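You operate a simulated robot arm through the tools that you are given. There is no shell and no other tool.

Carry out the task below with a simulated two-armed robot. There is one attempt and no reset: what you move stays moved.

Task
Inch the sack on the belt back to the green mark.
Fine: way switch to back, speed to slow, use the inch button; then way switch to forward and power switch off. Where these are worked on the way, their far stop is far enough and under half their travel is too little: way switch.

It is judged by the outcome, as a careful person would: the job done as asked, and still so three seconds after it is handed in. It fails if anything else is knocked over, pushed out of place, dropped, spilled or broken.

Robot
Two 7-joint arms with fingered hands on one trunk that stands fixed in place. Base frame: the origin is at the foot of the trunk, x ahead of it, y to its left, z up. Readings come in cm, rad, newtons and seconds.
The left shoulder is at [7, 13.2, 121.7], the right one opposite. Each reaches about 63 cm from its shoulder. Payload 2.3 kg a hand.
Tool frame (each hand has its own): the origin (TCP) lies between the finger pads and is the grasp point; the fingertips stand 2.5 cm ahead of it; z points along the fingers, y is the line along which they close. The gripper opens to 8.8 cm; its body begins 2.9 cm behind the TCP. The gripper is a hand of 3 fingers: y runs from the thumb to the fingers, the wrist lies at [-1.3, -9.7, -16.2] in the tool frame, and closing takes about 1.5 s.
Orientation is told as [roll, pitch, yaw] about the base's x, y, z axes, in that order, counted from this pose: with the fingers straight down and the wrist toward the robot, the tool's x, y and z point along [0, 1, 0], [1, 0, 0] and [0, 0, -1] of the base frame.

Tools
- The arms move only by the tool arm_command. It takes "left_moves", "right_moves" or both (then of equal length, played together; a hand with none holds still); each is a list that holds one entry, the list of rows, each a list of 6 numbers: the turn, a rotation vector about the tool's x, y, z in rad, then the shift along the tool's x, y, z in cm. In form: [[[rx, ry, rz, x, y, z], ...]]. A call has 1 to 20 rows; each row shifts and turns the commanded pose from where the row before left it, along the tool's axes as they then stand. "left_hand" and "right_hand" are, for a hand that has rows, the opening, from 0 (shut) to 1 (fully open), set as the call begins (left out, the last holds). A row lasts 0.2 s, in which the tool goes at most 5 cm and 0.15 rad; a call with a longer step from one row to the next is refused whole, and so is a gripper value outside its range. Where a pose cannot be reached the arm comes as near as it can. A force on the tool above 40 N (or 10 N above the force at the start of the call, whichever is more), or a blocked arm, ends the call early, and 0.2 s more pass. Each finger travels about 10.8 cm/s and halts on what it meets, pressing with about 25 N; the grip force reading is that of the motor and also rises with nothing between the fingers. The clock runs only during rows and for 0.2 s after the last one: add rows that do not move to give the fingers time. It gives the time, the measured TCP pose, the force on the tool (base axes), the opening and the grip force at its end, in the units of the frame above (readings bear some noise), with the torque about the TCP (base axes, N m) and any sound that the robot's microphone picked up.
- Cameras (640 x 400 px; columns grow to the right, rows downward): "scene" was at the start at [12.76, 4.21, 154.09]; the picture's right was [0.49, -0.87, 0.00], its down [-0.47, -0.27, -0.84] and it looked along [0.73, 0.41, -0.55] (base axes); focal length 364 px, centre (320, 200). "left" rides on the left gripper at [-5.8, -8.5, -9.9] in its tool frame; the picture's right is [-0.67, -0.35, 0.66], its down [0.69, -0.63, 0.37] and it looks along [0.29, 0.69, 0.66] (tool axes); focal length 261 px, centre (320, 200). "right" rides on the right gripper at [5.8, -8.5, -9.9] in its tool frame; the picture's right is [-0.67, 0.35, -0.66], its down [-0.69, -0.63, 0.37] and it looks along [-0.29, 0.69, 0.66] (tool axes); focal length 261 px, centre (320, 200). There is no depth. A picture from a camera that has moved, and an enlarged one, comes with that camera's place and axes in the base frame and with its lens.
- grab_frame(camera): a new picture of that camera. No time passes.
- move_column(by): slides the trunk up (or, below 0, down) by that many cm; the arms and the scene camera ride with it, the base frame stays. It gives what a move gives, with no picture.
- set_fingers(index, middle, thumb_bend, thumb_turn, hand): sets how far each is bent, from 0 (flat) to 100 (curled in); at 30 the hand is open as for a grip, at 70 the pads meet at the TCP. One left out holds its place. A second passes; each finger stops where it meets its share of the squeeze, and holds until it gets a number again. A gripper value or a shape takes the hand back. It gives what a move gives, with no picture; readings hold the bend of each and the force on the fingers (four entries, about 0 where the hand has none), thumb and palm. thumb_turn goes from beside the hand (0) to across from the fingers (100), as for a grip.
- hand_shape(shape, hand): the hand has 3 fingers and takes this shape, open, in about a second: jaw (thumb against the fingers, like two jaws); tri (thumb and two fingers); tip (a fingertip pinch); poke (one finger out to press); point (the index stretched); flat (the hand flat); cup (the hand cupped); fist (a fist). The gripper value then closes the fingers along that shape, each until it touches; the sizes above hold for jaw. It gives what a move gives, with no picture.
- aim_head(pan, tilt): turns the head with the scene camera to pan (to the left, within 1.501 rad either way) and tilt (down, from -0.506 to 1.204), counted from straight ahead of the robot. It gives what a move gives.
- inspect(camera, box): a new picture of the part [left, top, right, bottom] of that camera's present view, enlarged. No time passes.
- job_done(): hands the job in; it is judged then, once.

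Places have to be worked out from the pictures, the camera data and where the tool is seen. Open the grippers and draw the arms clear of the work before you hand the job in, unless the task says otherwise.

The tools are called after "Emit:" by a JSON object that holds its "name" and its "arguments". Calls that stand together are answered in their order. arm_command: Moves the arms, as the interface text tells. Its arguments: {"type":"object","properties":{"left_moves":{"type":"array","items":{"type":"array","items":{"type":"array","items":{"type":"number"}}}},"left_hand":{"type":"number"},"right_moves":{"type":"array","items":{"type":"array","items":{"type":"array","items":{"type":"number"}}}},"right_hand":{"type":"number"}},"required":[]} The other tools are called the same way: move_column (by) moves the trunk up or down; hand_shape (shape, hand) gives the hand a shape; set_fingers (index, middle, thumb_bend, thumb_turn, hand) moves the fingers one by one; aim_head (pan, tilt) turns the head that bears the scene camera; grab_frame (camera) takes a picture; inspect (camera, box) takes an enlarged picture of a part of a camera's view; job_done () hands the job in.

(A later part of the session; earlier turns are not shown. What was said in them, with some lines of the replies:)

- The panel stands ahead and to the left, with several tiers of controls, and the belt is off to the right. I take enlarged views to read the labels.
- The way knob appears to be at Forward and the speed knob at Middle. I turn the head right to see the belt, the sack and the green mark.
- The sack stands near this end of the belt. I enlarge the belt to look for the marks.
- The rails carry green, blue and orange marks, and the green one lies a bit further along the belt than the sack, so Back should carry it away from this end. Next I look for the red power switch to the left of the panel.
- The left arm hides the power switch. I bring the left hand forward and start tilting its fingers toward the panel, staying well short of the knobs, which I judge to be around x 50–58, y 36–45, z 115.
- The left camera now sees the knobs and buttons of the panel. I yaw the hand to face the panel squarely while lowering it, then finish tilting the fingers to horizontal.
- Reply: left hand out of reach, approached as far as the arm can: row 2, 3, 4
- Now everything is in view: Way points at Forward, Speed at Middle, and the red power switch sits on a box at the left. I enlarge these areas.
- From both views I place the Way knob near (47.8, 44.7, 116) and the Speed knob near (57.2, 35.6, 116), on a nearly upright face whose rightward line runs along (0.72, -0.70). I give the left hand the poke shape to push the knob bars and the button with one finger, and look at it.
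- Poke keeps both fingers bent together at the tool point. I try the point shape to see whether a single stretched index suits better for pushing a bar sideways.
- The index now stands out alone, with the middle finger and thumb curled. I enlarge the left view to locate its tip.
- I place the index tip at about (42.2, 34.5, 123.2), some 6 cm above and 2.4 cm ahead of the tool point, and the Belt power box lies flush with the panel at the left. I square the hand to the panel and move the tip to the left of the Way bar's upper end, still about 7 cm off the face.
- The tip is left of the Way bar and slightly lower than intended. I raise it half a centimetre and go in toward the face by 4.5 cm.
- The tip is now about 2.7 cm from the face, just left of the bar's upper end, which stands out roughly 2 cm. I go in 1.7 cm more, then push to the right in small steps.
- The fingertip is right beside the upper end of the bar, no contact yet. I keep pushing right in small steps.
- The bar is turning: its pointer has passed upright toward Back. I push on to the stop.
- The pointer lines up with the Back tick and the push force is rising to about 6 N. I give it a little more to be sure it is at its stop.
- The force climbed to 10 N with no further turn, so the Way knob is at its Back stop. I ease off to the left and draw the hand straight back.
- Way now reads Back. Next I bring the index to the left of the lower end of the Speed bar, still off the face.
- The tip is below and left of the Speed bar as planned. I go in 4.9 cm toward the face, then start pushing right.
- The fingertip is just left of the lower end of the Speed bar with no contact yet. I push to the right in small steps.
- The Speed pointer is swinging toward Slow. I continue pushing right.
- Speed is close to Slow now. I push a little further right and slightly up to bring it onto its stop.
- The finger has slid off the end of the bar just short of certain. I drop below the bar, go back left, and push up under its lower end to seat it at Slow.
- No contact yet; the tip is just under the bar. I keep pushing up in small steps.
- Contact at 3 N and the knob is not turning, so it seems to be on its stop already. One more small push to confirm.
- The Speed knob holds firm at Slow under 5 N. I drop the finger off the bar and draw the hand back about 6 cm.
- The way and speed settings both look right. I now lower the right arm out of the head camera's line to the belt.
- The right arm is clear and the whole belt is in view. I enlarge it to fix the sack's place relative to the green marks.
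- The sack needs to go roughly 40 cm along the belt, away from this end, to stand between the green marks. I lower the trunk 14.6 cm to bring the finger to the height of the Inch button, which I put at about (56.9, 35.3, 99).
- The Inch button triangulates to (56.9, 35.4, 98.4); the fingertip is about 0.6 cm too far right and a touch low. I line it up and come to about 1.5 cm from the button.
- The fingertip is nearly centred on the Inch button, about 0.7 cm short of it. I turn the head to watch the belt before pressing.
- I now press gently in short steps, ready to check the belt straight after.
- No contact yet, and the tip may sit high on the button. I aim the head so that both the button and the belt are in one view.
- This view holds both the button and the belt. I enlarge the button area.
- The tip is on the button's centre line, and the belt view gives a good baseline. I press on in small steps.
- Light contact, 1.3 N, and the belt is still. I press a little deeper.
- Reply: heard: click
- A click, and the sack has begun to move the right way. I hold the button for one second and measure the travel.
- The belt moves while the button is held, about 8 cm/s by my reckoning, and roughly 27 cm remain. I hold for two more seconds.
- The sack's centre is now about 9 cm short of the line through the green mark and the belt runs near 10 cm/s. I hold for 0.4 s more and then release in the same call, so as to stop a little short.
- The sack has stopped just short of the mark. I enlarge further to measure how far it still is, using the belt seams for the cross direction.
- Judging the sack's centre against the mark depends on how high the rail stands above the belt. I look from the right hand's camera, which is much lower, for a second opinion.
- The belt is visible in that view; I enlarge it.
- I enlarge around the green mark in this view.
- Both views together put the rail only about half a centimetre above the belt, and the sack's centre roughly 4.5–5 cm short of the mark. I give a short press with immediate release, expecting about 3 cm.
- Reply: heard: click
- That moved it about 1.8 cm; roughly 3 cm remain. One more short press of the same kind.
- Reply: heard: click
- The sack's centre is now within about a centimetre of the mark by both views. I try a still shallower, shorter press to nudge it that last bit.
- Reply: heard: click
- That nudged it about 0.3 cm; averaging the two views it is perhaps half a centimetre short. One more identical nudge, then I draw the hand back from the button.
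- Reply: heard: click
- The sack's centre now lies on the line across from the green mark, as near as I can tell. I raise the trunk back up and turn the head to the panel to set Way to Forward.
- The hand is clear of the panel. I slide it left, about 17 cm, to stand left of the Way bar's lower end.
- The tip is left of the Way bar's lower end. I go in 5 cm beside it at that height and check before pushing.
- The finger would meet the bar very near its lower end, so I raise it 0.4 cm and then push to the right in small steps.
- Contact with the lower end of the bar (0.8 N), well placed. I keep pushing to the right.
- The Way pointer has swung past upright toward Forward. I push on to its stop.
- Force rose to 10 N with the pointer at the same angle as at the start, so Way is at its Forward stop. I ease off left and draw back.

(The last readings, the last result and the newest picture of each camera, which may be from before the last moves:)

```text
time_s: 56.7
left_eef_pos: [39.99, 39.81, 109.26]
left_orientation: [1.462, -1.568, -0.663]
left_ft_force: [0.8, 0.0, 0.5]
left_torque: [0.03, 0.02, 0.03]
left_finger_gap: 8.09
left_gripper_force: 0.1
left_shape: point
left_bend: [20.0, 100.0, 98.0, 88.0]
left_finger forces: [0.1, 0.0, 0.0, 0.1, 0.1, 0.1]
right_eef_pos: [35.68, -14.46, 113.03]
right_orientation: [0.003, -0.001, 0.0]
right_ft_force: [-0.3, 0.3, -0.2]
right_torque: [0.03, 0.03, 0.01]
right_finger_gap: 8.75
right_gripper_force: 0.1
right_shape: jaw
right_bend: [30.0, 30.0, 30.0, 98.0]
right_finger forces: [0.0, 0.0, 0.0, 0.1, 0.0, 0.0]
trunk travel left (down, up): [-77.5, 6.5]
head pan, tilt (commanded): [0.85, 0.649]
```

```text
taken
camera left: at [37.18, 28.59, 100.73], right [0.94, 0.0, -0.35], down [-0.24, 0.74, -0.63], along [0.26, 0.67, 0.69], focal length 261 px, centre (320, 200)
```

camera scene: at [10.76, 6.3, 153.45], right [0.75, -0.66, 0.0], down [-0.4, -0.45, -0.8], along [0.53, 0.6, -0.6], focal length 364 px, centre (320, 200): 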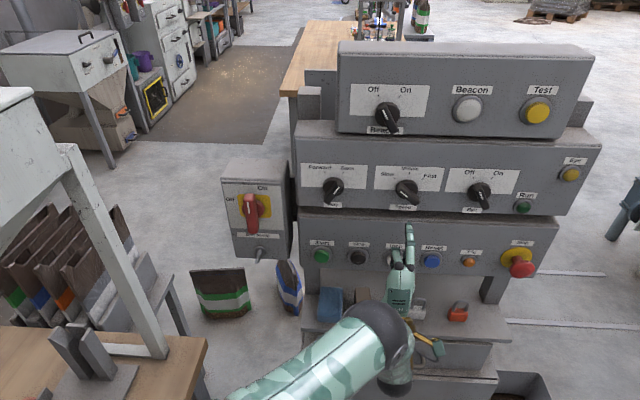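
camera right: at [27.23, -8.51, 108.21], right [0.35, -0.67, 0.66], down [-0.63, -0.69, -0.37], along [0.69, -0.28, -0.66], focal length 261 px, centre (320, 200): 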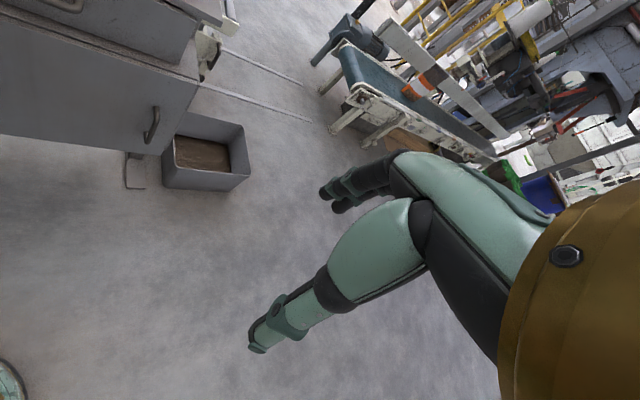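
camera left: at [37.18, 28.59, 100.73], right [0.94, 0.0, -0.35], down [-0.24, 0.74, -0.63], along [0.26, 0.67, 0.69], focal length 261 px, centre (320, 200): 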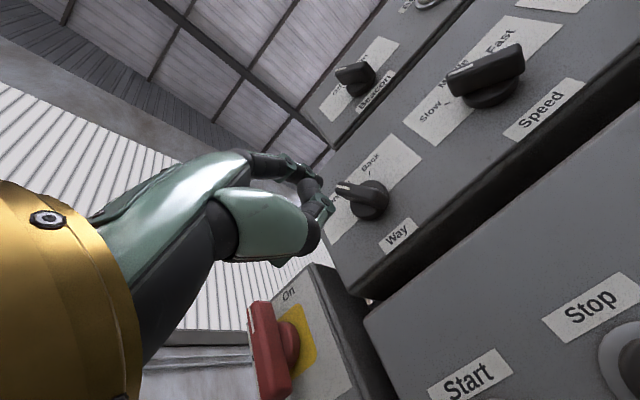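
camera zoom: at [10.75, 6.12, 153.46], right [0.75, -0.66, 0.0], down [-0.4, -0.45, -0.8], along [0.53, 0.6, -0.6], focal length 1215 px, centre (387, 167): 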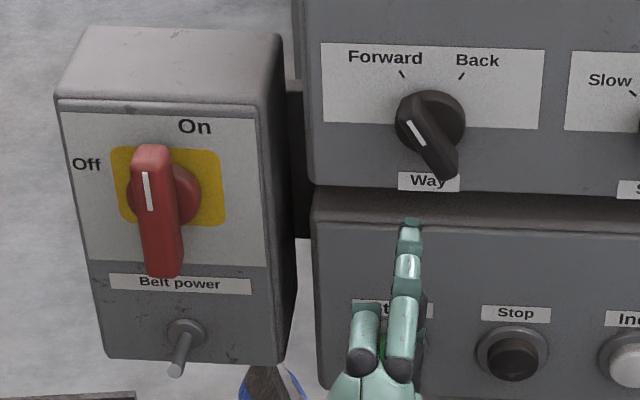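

Way is back at Forward. Now for the Belt power switch I need its bar's depth, so I enlarge it in both cameras.

Emit:
{"name": "inspect", "arguments": {"camera": "left", "box": [220, 260, 400, 400]}}

Emit:
{"name": "inspect", "arguments": {"camera": "scene", "box": [215, 170, 295, 270]}}

```text
2.86 times, centred on (310, 330) of left
camera zoom: at [37.18, 28.59, 100.73], right [0.94, 0.0, -0.35], down [-0.24, 0.74, -0.63], along [0.26, 0.67, 0.69], focal length 745 px, centre (349, -171)
```

zoom: 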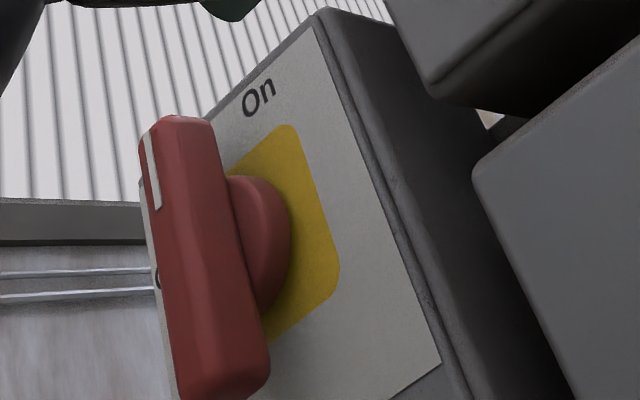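

```text
4.00 times, centred on (255, 220) of scene
camera zoom: at [10.75, 6.12, 153.46], right [0.75, -0.66, 0.0], down [-0.4, -0.45, -0.8], along [0.53, 0.6, -0.6], focal length 1458 px, centre (580, 120)
```

zoom: 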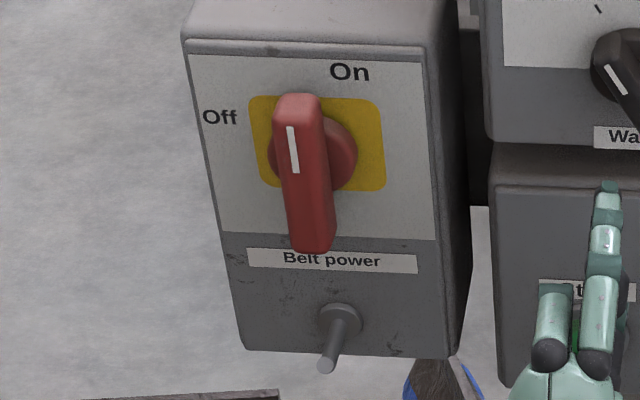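

The power bar is upright, about 8 cm long, centred near e −12, z 110.5 with its front about 3 cm off the box. I bring the finger in front of the box, to the right of the bar's upper end, still clear of it.

Emit:
{"name": "arm_command", "arguments": {"left_moves": [[[0, 0, 0, 2.8, -0.3, 0], [0, 0, 0, 2.8, -0.3, 0], [0, 0, 0, 2.8, -0.3, 0], [0, 0, 0, 2.7, -0.3, 0]]]}}

Emit:
{"name": "inspect", "arguments": {"camera": "scene", "box": [215, 170, 325, 270]}}

Emit:
{"name": "grab_frame", "arguments": {"camera": "left"}}

```text
time_s: 57.7
left_eef_pos: [32.06, 47.75, 108.17]
left_orientation: [0.481, -1.568, 0.317]
left_ft_force: [-0.9, 0.1, 0.3]
left_torque: [0.01, -0.03, 0.0]
left_finger_gap: 8.06
left_gripper_force: 0.0
left_shape: point
left_bend: [20.0, 100.0, 98.0, 88.0]
left_finger forces: [0.1, 0.1, 0.0, 0.0, 0.0, 0.0]
right_eef_pos: [35.66, -14.23, 113.03]
right_orientation: [0.001, 0.001, 0.002]
right_ft_force: [0.0, 0.5, 0.4]
right_torque: [0.01, 0.0, 0.02]
right_finger_gap: 8.77
right_gripper_force: 0.1
right_shape: jaw
right_bend: [30.0, 30.0, 30.0, 98.0]
right_finger forces: [0.1, 0.0, 0.1, 0.0, 0.1, 0.1]
trunk travel left (down, up): [-77.5, 6.5]
head pan, tilt (commanded): [0.85, 0.649]
```

```text
4.00 times, centred on (270, 220) of scene
camera zoom: at [10.67, 6.44, 153.45], right [0.75, -0.66, 0.0], down [-0.4, -0.46, -0.8], along [0.53, 0.6, -0.6], focal length 1458 px, centre (520, 120)
```

zoom: 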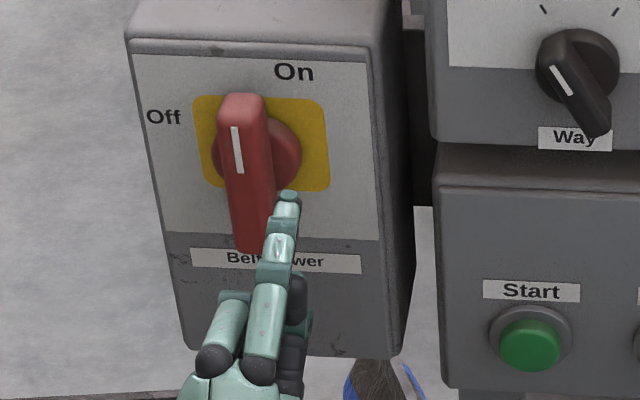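

```text
taken
camera left: at [29.33, 36.5, 99.65], right [0.94, 0.0, -0.35], down [-0.24, 0.74, -0.63], along [0.26, 0.67, 0.69], focal length 261 px, centre (320, 200)
```

left: 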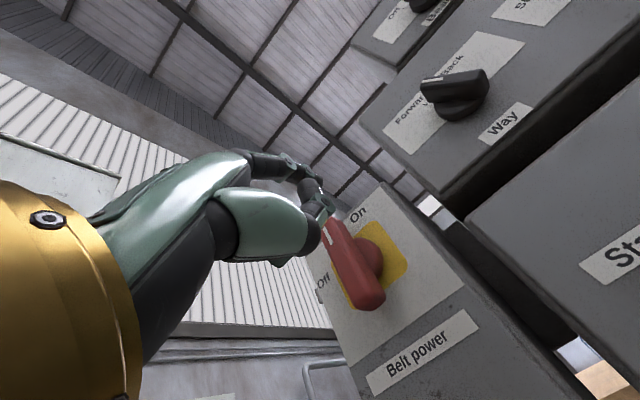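

The finger points just right of the bar's upper half. I go in 5.8 cm, watching force, to stand beside the bar.

Emit:
{"name": "arm_command", "arguments": {"left_moves": [[[0, 0, 0, 0, 0, 1.5], [0, 0, 0, 0, 0, 1.5], [0, 0, 0, 0, 0, 1.4], [0, 0, 0, 0, 0, 1.3]]]}}

Emit:
{"name": "inspect", "arguments": {"camera": "scene", "box": [215, 170, 325, 270]}}

Emit:
{"name": "inspect", "arguments": {"camera": "left", "box": [230, 120, 430, 270]}}

```text
time_s: 58.7
left_eef_pos: [36.04, 51.92, 108.07]
left_orientation: [0.843, -1.567, -0.044]
left_ft_force: [0.5, -0.9, 0.2]
left_torque: [-0.01, 0.0, -0.01]
left_finger_gap: 8.04
left_gripper_force: 0.1
left_shape: point
left_bend: [20.0, 100.0, 98.0, 88.0]
left_finger forces: [0.1, 0.1, 0.0, 0.0, 0.0, 0.1]
right_eef_pos: [35.78, -14.26, 113.01]
right_orientation: [0.0, -0.001, 0.001]
right_ft_force: [0.1, -0.9, -0.5]
right_torque: [-0.02, -0.03, 0.01]
right_finger_gap: 8.76
right_gripper_force: 0.2
right_shape: jaw
right_bend: [30.0, 30.0, 30.0, 98.0]
right_finger forces: [0.0, 0.0, 0.0, 0.0, 0.1, 0.0]
trunk travel left (down, up): [-77.5, 6.5]
head pan, tilt (commanded): [0.85, 0.649]
```

```text
4.00 times, centred on (270, 220) of scene
camera zoom: at [10.76, 6.37, 153.45], right [0.75, -0.66, 0.0], down [-0.4, -0.45, -0.8], along [0.53, 0.6, -0.6], focal length 1458 px, centre (520, 120)
```

zoom: 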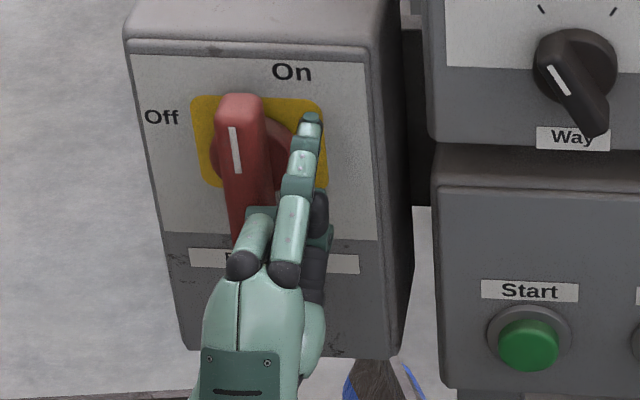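

```text
2.67 times, centred on (330, 195) of left
camera zoom: at [33.34, 40.53, 99.48], right [0.94, 0.0, -0.35], down [-0.24, 0.74, -0.63], along [0.26, 0.67, 0.69], focal length 695 px, centre (293, 213)
```

zoom: 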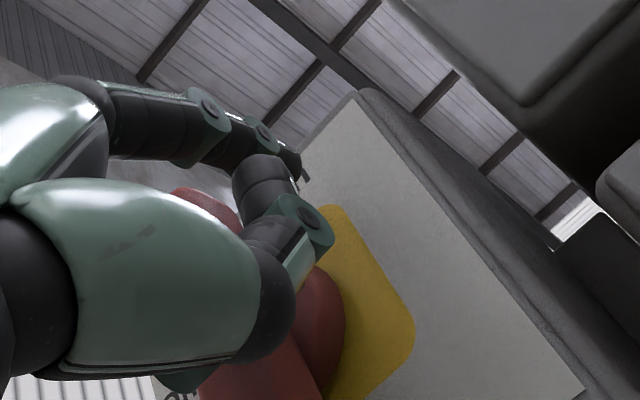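

No contact, with the tip beside the upper half of the bar. I push to the left in small steps to turn it counter-clockwise.

Emit:
{"name": "arm_command", "arguments": {"left_moves": [[[0, 0, 0, 0.4, 0, 0], [0, 0, 0, 0.4, 0, 0], [0, 0, 0, 0.4, 0, 0], [0, 0, 0, 0.4, 0, 0], [0, 0, 0, 0.4, 0, 0]]]}}

Emit:
{"name": "inspect", "arguments": {"camera": "scene", "box": [215, 170, 325, 270]}}

```text
time_s: 59.9
left_eef_pos: [34.87, 53.21, 107.94]
left_orientation: [1.142, -1.566, -0.344]
left_ft_force: [1.5, -1.2, -0.4]
left_torque: [0.08, 0.12, -0.02]
left_finger_gap: 0.0
left_gripper_force: 0.1
left_shape: point
left_bend: [20.0, 100.0, 98.0, 88.0]
left_finger forces: [2.9, 0.0, 0.0, 0.1, 0.0, 0.1]
right_eef_pos: [35.75, -14.4, 113.03]
right_orientation: [0.002, 0.001, 0.001]
right_ft_force: [-0.2, -0.5, 0.2]
right_torque: [0.03, -0.02, -0.04]
right_finger_gap: 8.79
right_gripper_force: 0.0
right_shape: jaw
right_bend: [30.0, 30.0, 30.0, 98.0]
right_finger forces: [0.0, 0.0, 0.1, 0.0, 0.0, 0.1]
trunk travel left (down, up): [-77.5, 6.5]
head pan, tilt (commanded): [0.85, 0.649]
```

```text
4.00 times, centred on (270, 220) of scene
camera zoom: at [10.9, 6.14, 153.45], right [0.75, -0.66, 0.0], down [-0.4, -0.45, -0.8], along [0.53, 0.6, -0.6], focal length 1458 px, centre (520, 120)
```

zoom: 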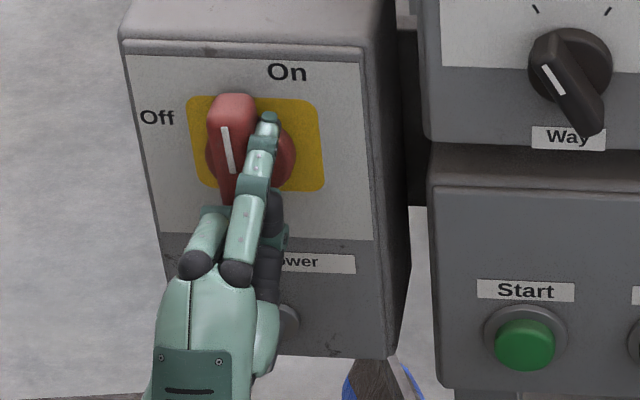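

Contact at 2.9 N and the bar is starting to lean left. I continue left with a slight rise along its arc.

Emit:
{"name": "arm_command", "arguments": {"left_moves": [[[0, 0, 0, 0.4, 0.08, 0], [0, 0, 0, 0.4, 0.08, 0], [0, 0, 0, 0.4, 0.08, 0], [0, 0, 0, 0.4, 0.08, 0]]]}}

Emit:
{"name": "inspect", "arguments": {"camera": "scene", "box": [215, 170, 325, 270]}}

Emit:
{"name": "inspect", "arguments": {"camera": "left", "box": [230, 120, 430, 270]}}

```text
time_s: 60.9
left_eef_pos: [33.57, 54.26, 108.29]
left_orientation: [0.941, -1.568, -0.141]
left_ft_force: [2.7, -0.9, -0.3]
left_torque: [0.08, 0.11, 0.0]
left_finger_gap: 0.01
left_gripper_force: 0.0
left_shape: point
left_bend: [20.0, 100.0, 98.0, 88.0]
left_finger forces: [2.2, 0.0, 0.0, 0.0, 0.0, 0.1]
right_eef_pos: [35.77, -14.33, 112.92]
right_orientation: [0.001, 0.001, 0.002]
right_ft_force: [0.2, 0.3, -0.2]
right_torque: [-0.02, 0.0, 0.01]
right_finger_gap: 8.75
right_gripper_force: 0.0
right_shape: jaw
right_bend: [30.0, 30.0, 30.0, 98.0]
right_finger forces: [0.0, 0.0, 0.0, 0.0, 0.0, 0.1]
trunk travel left (down, up): [-77.5, 6.5]
head pan, tilt (commanded): [0.85, 0.649]
```

```text
4.00 times, centred on (270, 220) of scene
camera zoom: at [10.84, 6.21, 153.45], right [0.75, -0.66, 0.0], down [-0.4, -0.45, -0.8], along [0.52, 0.6, -0.6], focal length 1458 px, centre (520, 120)
```

zoom: 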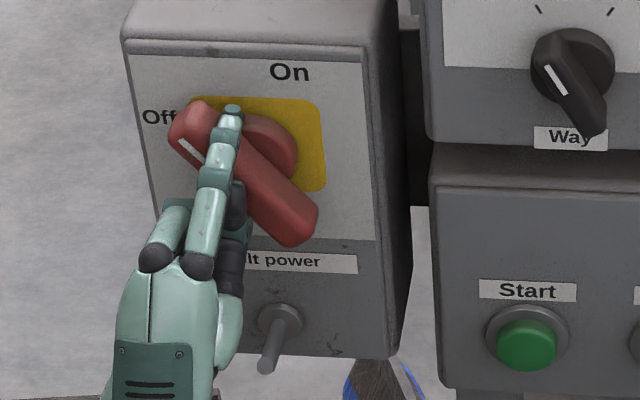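

```text
2.67 times, centred on (330, 195) of left
camera zoom: at [30.75, 43.07, 99.75], right [0.94, 0.0, -0.35], down [-0.24, 0.74, -0.63], along [0.26, 0.67, 0.69], focal length 695 px, centre (293, 213)
```

zoom: 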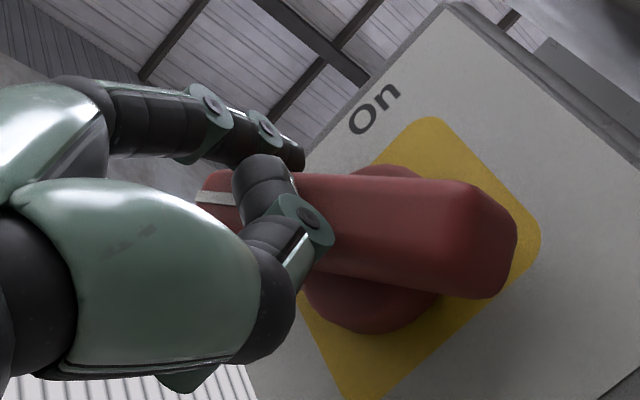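

The bar is about halfway, near 45°. I keep pushing left and now also downward along its arc.

Emit:
{"name": "arm_command", "arguments": {"left_moves": [[[0, 0, 0, 0.4, -0.1, 0], [0, 0, 0, 0.4, -0.2, 0], [0, 0, 0, 0.35, -0.25, 0], [0, 0, 0, 0.3, -0.3, 0]]]}}

Emit:
{"name": "inspect", "arguments": {"camera": "scene", "box": [215, 170, 325, 270]}}

Emit:
{"name": "inspect", "arguments": {"camera": "left", "box": [230, 120, 430, 270]}}

```text
time_s: 61.9
left_eef_pos: [32.52, 55.26, 107.54]
left_orientation: [1.263, -1.568, -0.463]
left_ft_force: [1.9, -1.5, 1.8]
left_torque: [0.08, 0.06, -0.04]
left_finger_gap: 0.0
left_gripper_force: 0.0
left_shape: point
left_bend: [19.0, 100.0, 98.0, 88.0]
left_finger forces: [2.3, 0.0, 0.0, 0.0, 0.0, 0.0]
right_eef_pos: [35.67, -14.52, 112.97]
right_orientation: [0.002, 0.0, 0.002]
right_ft_force: [0.3, 0.3, 0.3]
right_torque: [0.0, 0.04, -0.02]
right_finger_gap: 8.76
right_gripper_force: 0.1
right_shape: jaw
right_bend: [30.0, 30.0, 30.0, 98.0]
right_finger forces: [0.1, 0.0, 0.0, 0.0, 0.0, 0.0]
trunk travel left (down, up): [-77.5, 6.5]
head pan, tilt (commanded): [0.85, 0.649]
```

```text
4.00 times, centred on (270, 220) of scene
camera zoom: at [10.79, 6.17, 153.46], right [0.75, -0.66, 0.0], down [-0.4, -0.45, -0.8], along [0.53, 0.6, -0.6], focal length 1458 px, centre (520, 120)
```

zoom: 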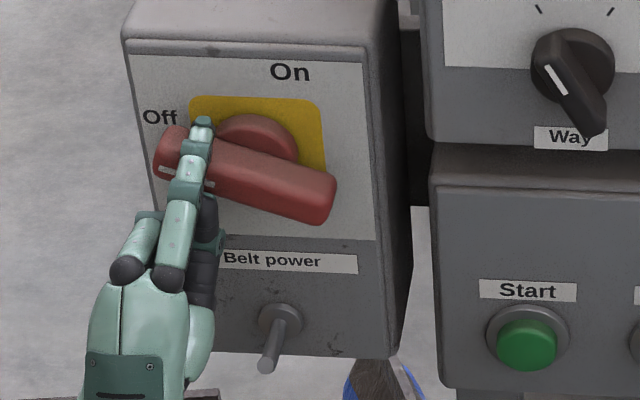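

```text
2.67 times, centred on (330, 195) of left
camera zoom: at [29.73, 44.02, 98.98], right [0.94, 0.0, -0.35], down [-0.24, 0.74, -0.63], along [0.26, 0.67, 0.69], focal length 695 px, centre (293, 213)
```

zoom: 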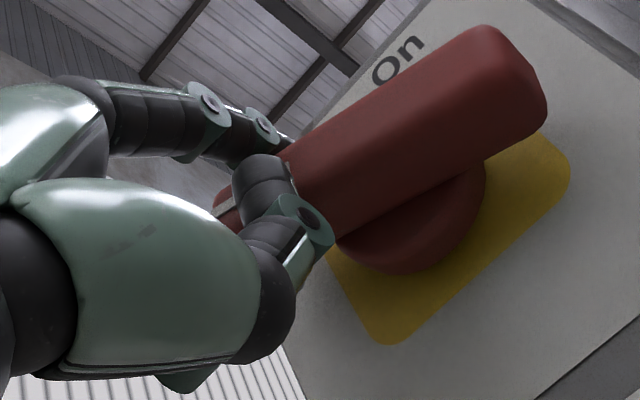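

The bar is about 70° round. I push down on its left end to bring it to the Off stop.

Emit:
{"name": "arm_command", "arguments": {"left_moves": [[[0, 0, 0, 0.15, -0.3, 0], [0, 0, 0, 0.1, -0.3, 0], [0, 0, 0, 0.1, -0.3, 0], [0, 0, 0, 0.05, -0.3, 0]]]}}

Emit:
{"name": "inspect", "arguments": {"camera": "scene", "box": [215, 170, 325, 270]}}

Emit:
{"name": "inspect", "arguments": {"camera": "left", "box": [230, 120, 430, 270]}}

```text
time_s: 62.9
left_eef_pos: [32.18, 55.43, 106.45]
left_orientation: [1.785, -1.567, -0.984]
left_ft_force: [-0.2, -0.7, 4.6]
left_torque: [0.05, -0.04, -0.01]
left_finger_gap: 0.01
left_gripper_force: 0.1
left_shape: point
left_bend: [17.0, 100.0, 98.0, 88.0]
left_finger forces: [3.4, 0.0, 0.0, 0.0, 0.1, 0.0]
right_eef_pos: [35.58, -14.49, 112.99]
right_orientation: [0.002, -0.001, 0.001]
right_ft_force: [-0.3, -0.1, -0.8]
right_torque: [0.0, 0.02, -0.01]
right_finger_gap: 8.75
right_gripper_force: 0.0
right_shape: jaw
right_bend: [30.0, 30.0, 30.0, 98.0]
right_finger forces: [0.1, 0.0, 0.0, 0.0, 0.1, 0.0]
trunk travel left (down, up): [-77.5, 6.5]
head pan, tilt (commanded): [0.85, 0.649]
```

```text
4.00 times, centred on (270, 220) of scene
camera zoom: at [10.66, 6.08, 153.47], right [0.75, -0.66, 0.0], down [-0.4, -0.45, -0.8], along [0.53, 0.6, -0.6], focal length 1458 px, centre (520, 120)
```

zoom: 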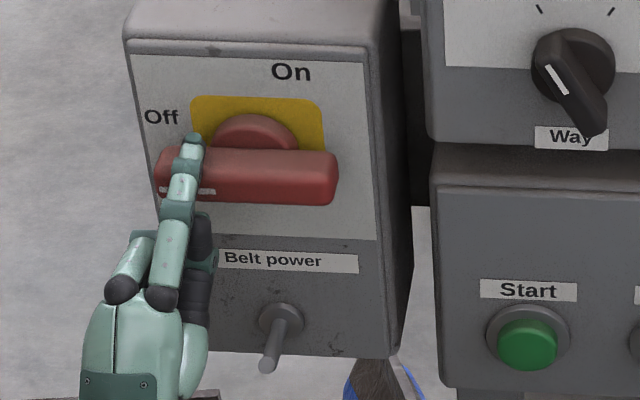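

```text
2.67 times, centred on (330, 195) of left
camera zoom: at [29.33, 44.28, 97.87], right [0.94, 0.0, -0.35], down [-0.24, 0.74, -0.63], along [0.26, 0.67, 0.7], focal length 695 px, centre (293, 213)
```

zoom: 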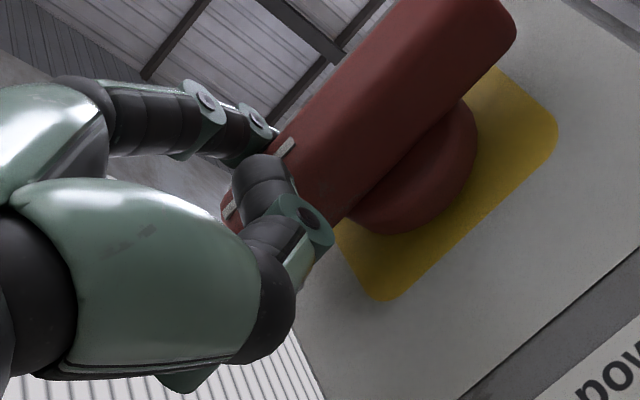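

The bar now lies level, pointing at Off, with 4.6 N of resistance. A little more push to be sure it is on its stop.

Emit:
{"name": "arm_command", "arguments": {"left_moves": [[[0, 0, 0, 0, -0.3, 0], [0, 0, 0, 0, -0.3, 0], [0, 0, 0, 0, 0, 0]]]}}

Emit:
{"name": "inspect", "arguments": {"camera": "scene", "box": [215, 170, 325, 270]}}

```text
time_s: 63.7
left_eef_pos: [31.97, 55.46, 105.91]
left_orientation: [1.802, -1.567, -1.002]
left_ft_force: [0.9, -0.6, 7.0]
left_torque: [-0.03, -0.1, -0.03]
left_finger_gap: 0.01
left_gripper_force: 0.1
left_shape: point
left_bend: [15.0, 100.0, 98.0, 88.0]
left_finger forces: [7.0, 0.0, 0.0, 0.0, 0.0, 0.1]
right_eef_pos: [35.56, -14.58, 113.07]
right_orientation: [0.002, -0.001, 0.003]
right_ft_force: [-1.1, 0.0, 0.4]
right_torque: [0.04, 0.01, -0.02]
right_finger_gap: 8.73
right_gripper_force: 0.0
right_shape: jaw
right_bend: [30.0, 30.0, 30.0, 98.0]
right_finger forces: [0.1, 0.1, 0.1, 0.0, 0.0, 0.0]
trunk travel left (down, up): [-77.5, 6.5]
head pan, tilt (commanded): [0.85, 0.649]
```

```text
4.00 times, centred on (270, 220) of scene
camera zoom: at [10.6, 6.06, 153.47], right [0.75, -0.66, 0.0], down [-0.4, -0.45, -0.8], along [0.53, 0.6, -0.6], focal length 1458 px, centre (520, 120)
```

zoom: 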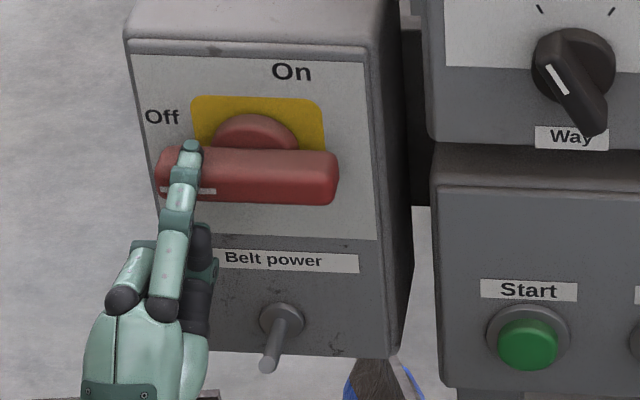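

The bar does not move further under 7 N: power is at its Off stop. I lift the finger off and draw the hand back.

Emit:
{"name": "arm_command", "arguments": {"left_moves": [[[0, 0, 0, 0, 0.7, 0], [0, 0, 0, 0, 0.8, 0], [0, 0, 0, 0, 0, -2.5], [0, 0, 0, 0, 0, -2.5], [0, 0, 0, 0, 0, -2.5], [0, 0, 0, 0, 0, -2.5]]]}}

Emit:
{"name": "grab_frame", "arguments": {"camera": "scene"}}

Emit:
{"name": "inspect", "arguments": {"camera": "scene", "box": [210, 120, 460, 280]}}

```text
time_s: 65.1
left_eef_pos: [25.15, 48.5, 107.22]
left_orientation: [1.477, -1.569, -0.677]
left_ft_force: [0.1, -0.6, 0.5]
left_torque: [0.0, -0.01, 0.01]
left_finger_gap: 0.0
left_gripper_force: 0.1
left_shape: point
left_bend: [20.0, 100.0, 98.0, 88.0]
left_finger forces: [0.1, 0.0, 0.0, 0.1, 0.1, 0.0]
right_eef_pos: [35.62, -14.47, 112.98]
right_orientation: [0.001, -0.001, 0.0]
right_ft_force: [-0.7, -0.3, 0.3]
right_torque: [0.01, -0.01, 0.01]
right_finger_gap: 8.74
right_gripper_force: 0.0
right_shape: jaw
right_bend: [30.0, 30.0, 30.0, 98.0]
right_finger forces: [0.0, 0.0, 0.1, 0.0, 0.1, 0.0]
trunk travel left (down, up): [-77.5, 6.5]
head pan, tilt (commanded): [0.85, 0.649]
```

```text
taken
camera scene: at [10.7, 6.25, 153.46], right [0.75, -0.66, 0.0], down [-0.4, -0.45, -0.8], along [0.53, 0.6, -0.6], focal length 364 px, centre (320, 200)
```

scene: 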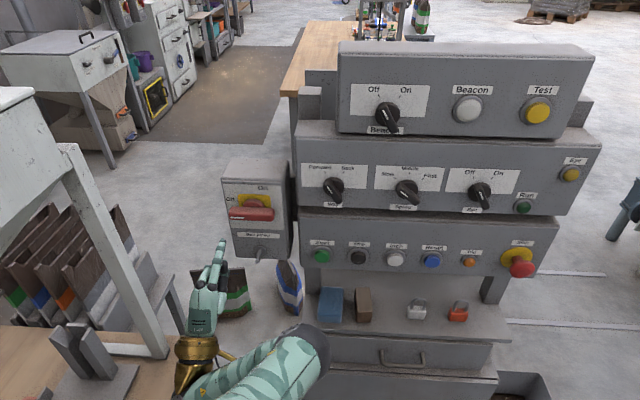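

```text
2.50 times, centred on (335, 200) of scene
camera zoom: at [10.7, 6.25, 153.46], right [0.75, -0.66, 0.0], down [-0.4, -0.45, -0.8], along [0.53, 0.6, -0.6], focal length 911 px, centre (282, 200)
```

zoom: 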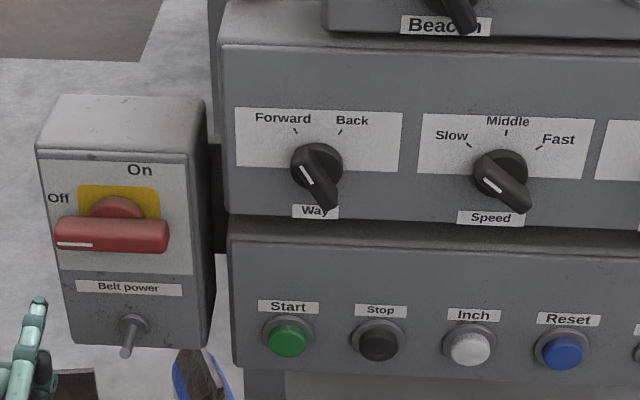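

The panel reads as wanted: power Off, Way Forward, Speed Slow. I open the left hand here, clear of everything, and look once more at the belt.

Emit:
{"name": "hand_shape", "arguments": {"shape": "jaw", "hand": "left"}}

Emit:
{"name": "aim_head", "arguments": {"pan": -0.1, "tilt": 0.45}}

Emit:
{"name": "grab_frame", "arguments": {"camera": "scene"}}

Emit:
{"name": "inspect", "arguments": {"camera": "scene", "box": [300, 120, 420, 210]}}

```text
time_s: 66.0
left_eef_pos: [25.09, 48.61, 107.22]
left_orientation: [0.764, -1.568, 0.031]
left_ft_force: [-0.8, -0.1, -0.9]
left_torque: [0.01, 0.01, 0.0]
left_finger_gap: 8.77
left_gripper_force: 0.1
left_shape: jaw
left_bend: [30.0, 30.0, 30.0, 97.0]
left_finger forces: [0.0, 0.0, 0.0, 0.1, 0.1, 0.0]
right_eef_pos: [35.74, -14.31, 112.95]
right_orientation: [0.001, 0.0, 0.002]
right_ft_force: [0.3, 0.2, -0.3]
right_torque: [-0.01, -0.02, 0.01]
right_finger_gap: 8.75
right_gripper_force: 0.0
right_shape: jaw
right_bend: [30.0, 30.0, 30.0, 98.0]
right_finger forces: [0.0, 0.1, 0.0, 0.0, 0.1, 0.1]
trunk travel left (down, up): [-77.5, 6.5]
head pan, tilt (commanded): [0.85, 0.649]
```

```text
time_s: 67.2
left_eef_pos: [25.24, 48.61, 107.12]
left_orientation: [0.757, -1.57, 0.04]
left_ft_force: [0.6, 0.0, 1.3]
left_torque: [0.0, -0.01, 0.01]
left_finger_gap: 8.78
left_gripper_force: 0.3
left_shape: jaw
left_bend: [30.0, 30.0, 30.0, 97.0]
left_finger forces: [0.0, 0.1, 0.0, 0.1, 0.0, 0.0]
right_eef_pos: [35.7, -14.4, 112.89]
right_orientation: [0.0, 0.001, 0.002]
right_ft_force: [0.0, 0.2, 0.0]
right_torque: [0.04, 0.02, 0.0]
right_finger_gap: 8.77
right_gripper_force: 0.1
right_shape: jaw
right_bend: [30.0, 30.0, 30.0, 98.0]
right_finger forces: [0.0, 0.1, 0.0, 0.0, 0.1, 0.1]
trunk travel left (down, up): [-77.5, 6.5]
head pan, tilt (commanded): [-0.099, 0.45]
```

```text
taken
camera scene: at [14.16, -1.1, 155.23], right [-0.1, -1.0, 0.0], down [-0.43, 0.04, -0.9], along [0.9, -0.09, -0.44], focal length 364 px, centre (320, 200)
```

scene: 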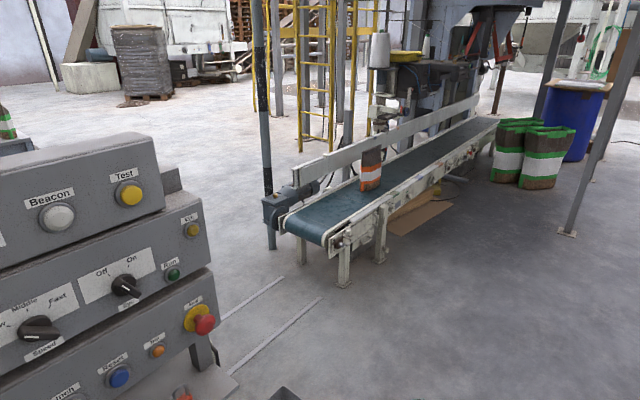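

```text
4.44 times, centred on (360, 165) of scene
camera zoom: at [14.16, -1.1, 155.23], right [-0.1, -1.0, 0.0], down [-0.43, 0.04, -0.9], along [0.9, -0.09, -0.44], focal length 1620 px, centre (142, 356)
```

zoom: 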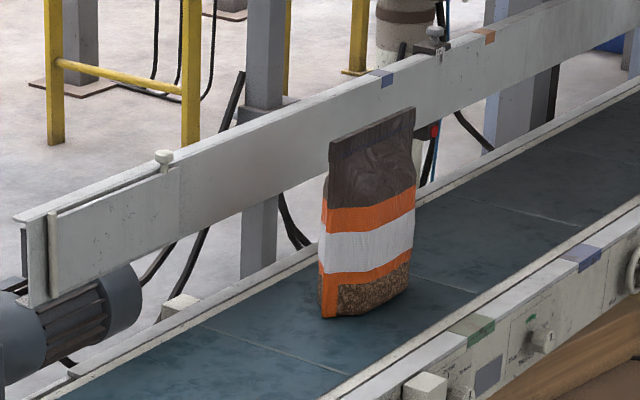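

From this third viewpoint the sack's centre again falls on the line across from the green mark, the belt is still, and nothing else has been disturbed. Both hands are open and clear, so I hand the job in.

Emit:
{"name": "job_done", "arguments": {}}

```text
The job is handed in.
```

The sack is back at the green mark. From the last camera view its centre lines up with the mark to within about a centimetre.

- **Way switch:** turned to Back for the move, then returned to Forward. It was pushed to its stop both times.
- **Speed:** set to Slow and left there.
- **Inch button:** the belt moves for as long as it is held. I held it for most of the distance, then used short presses to finish.
- **Belt power:** turned to Off, against its stop.

The belt was still in the last view, and I saw nothing else moved or knocked. Both hands are open and drawn back from the panel. The job has been handed in; no result came back.
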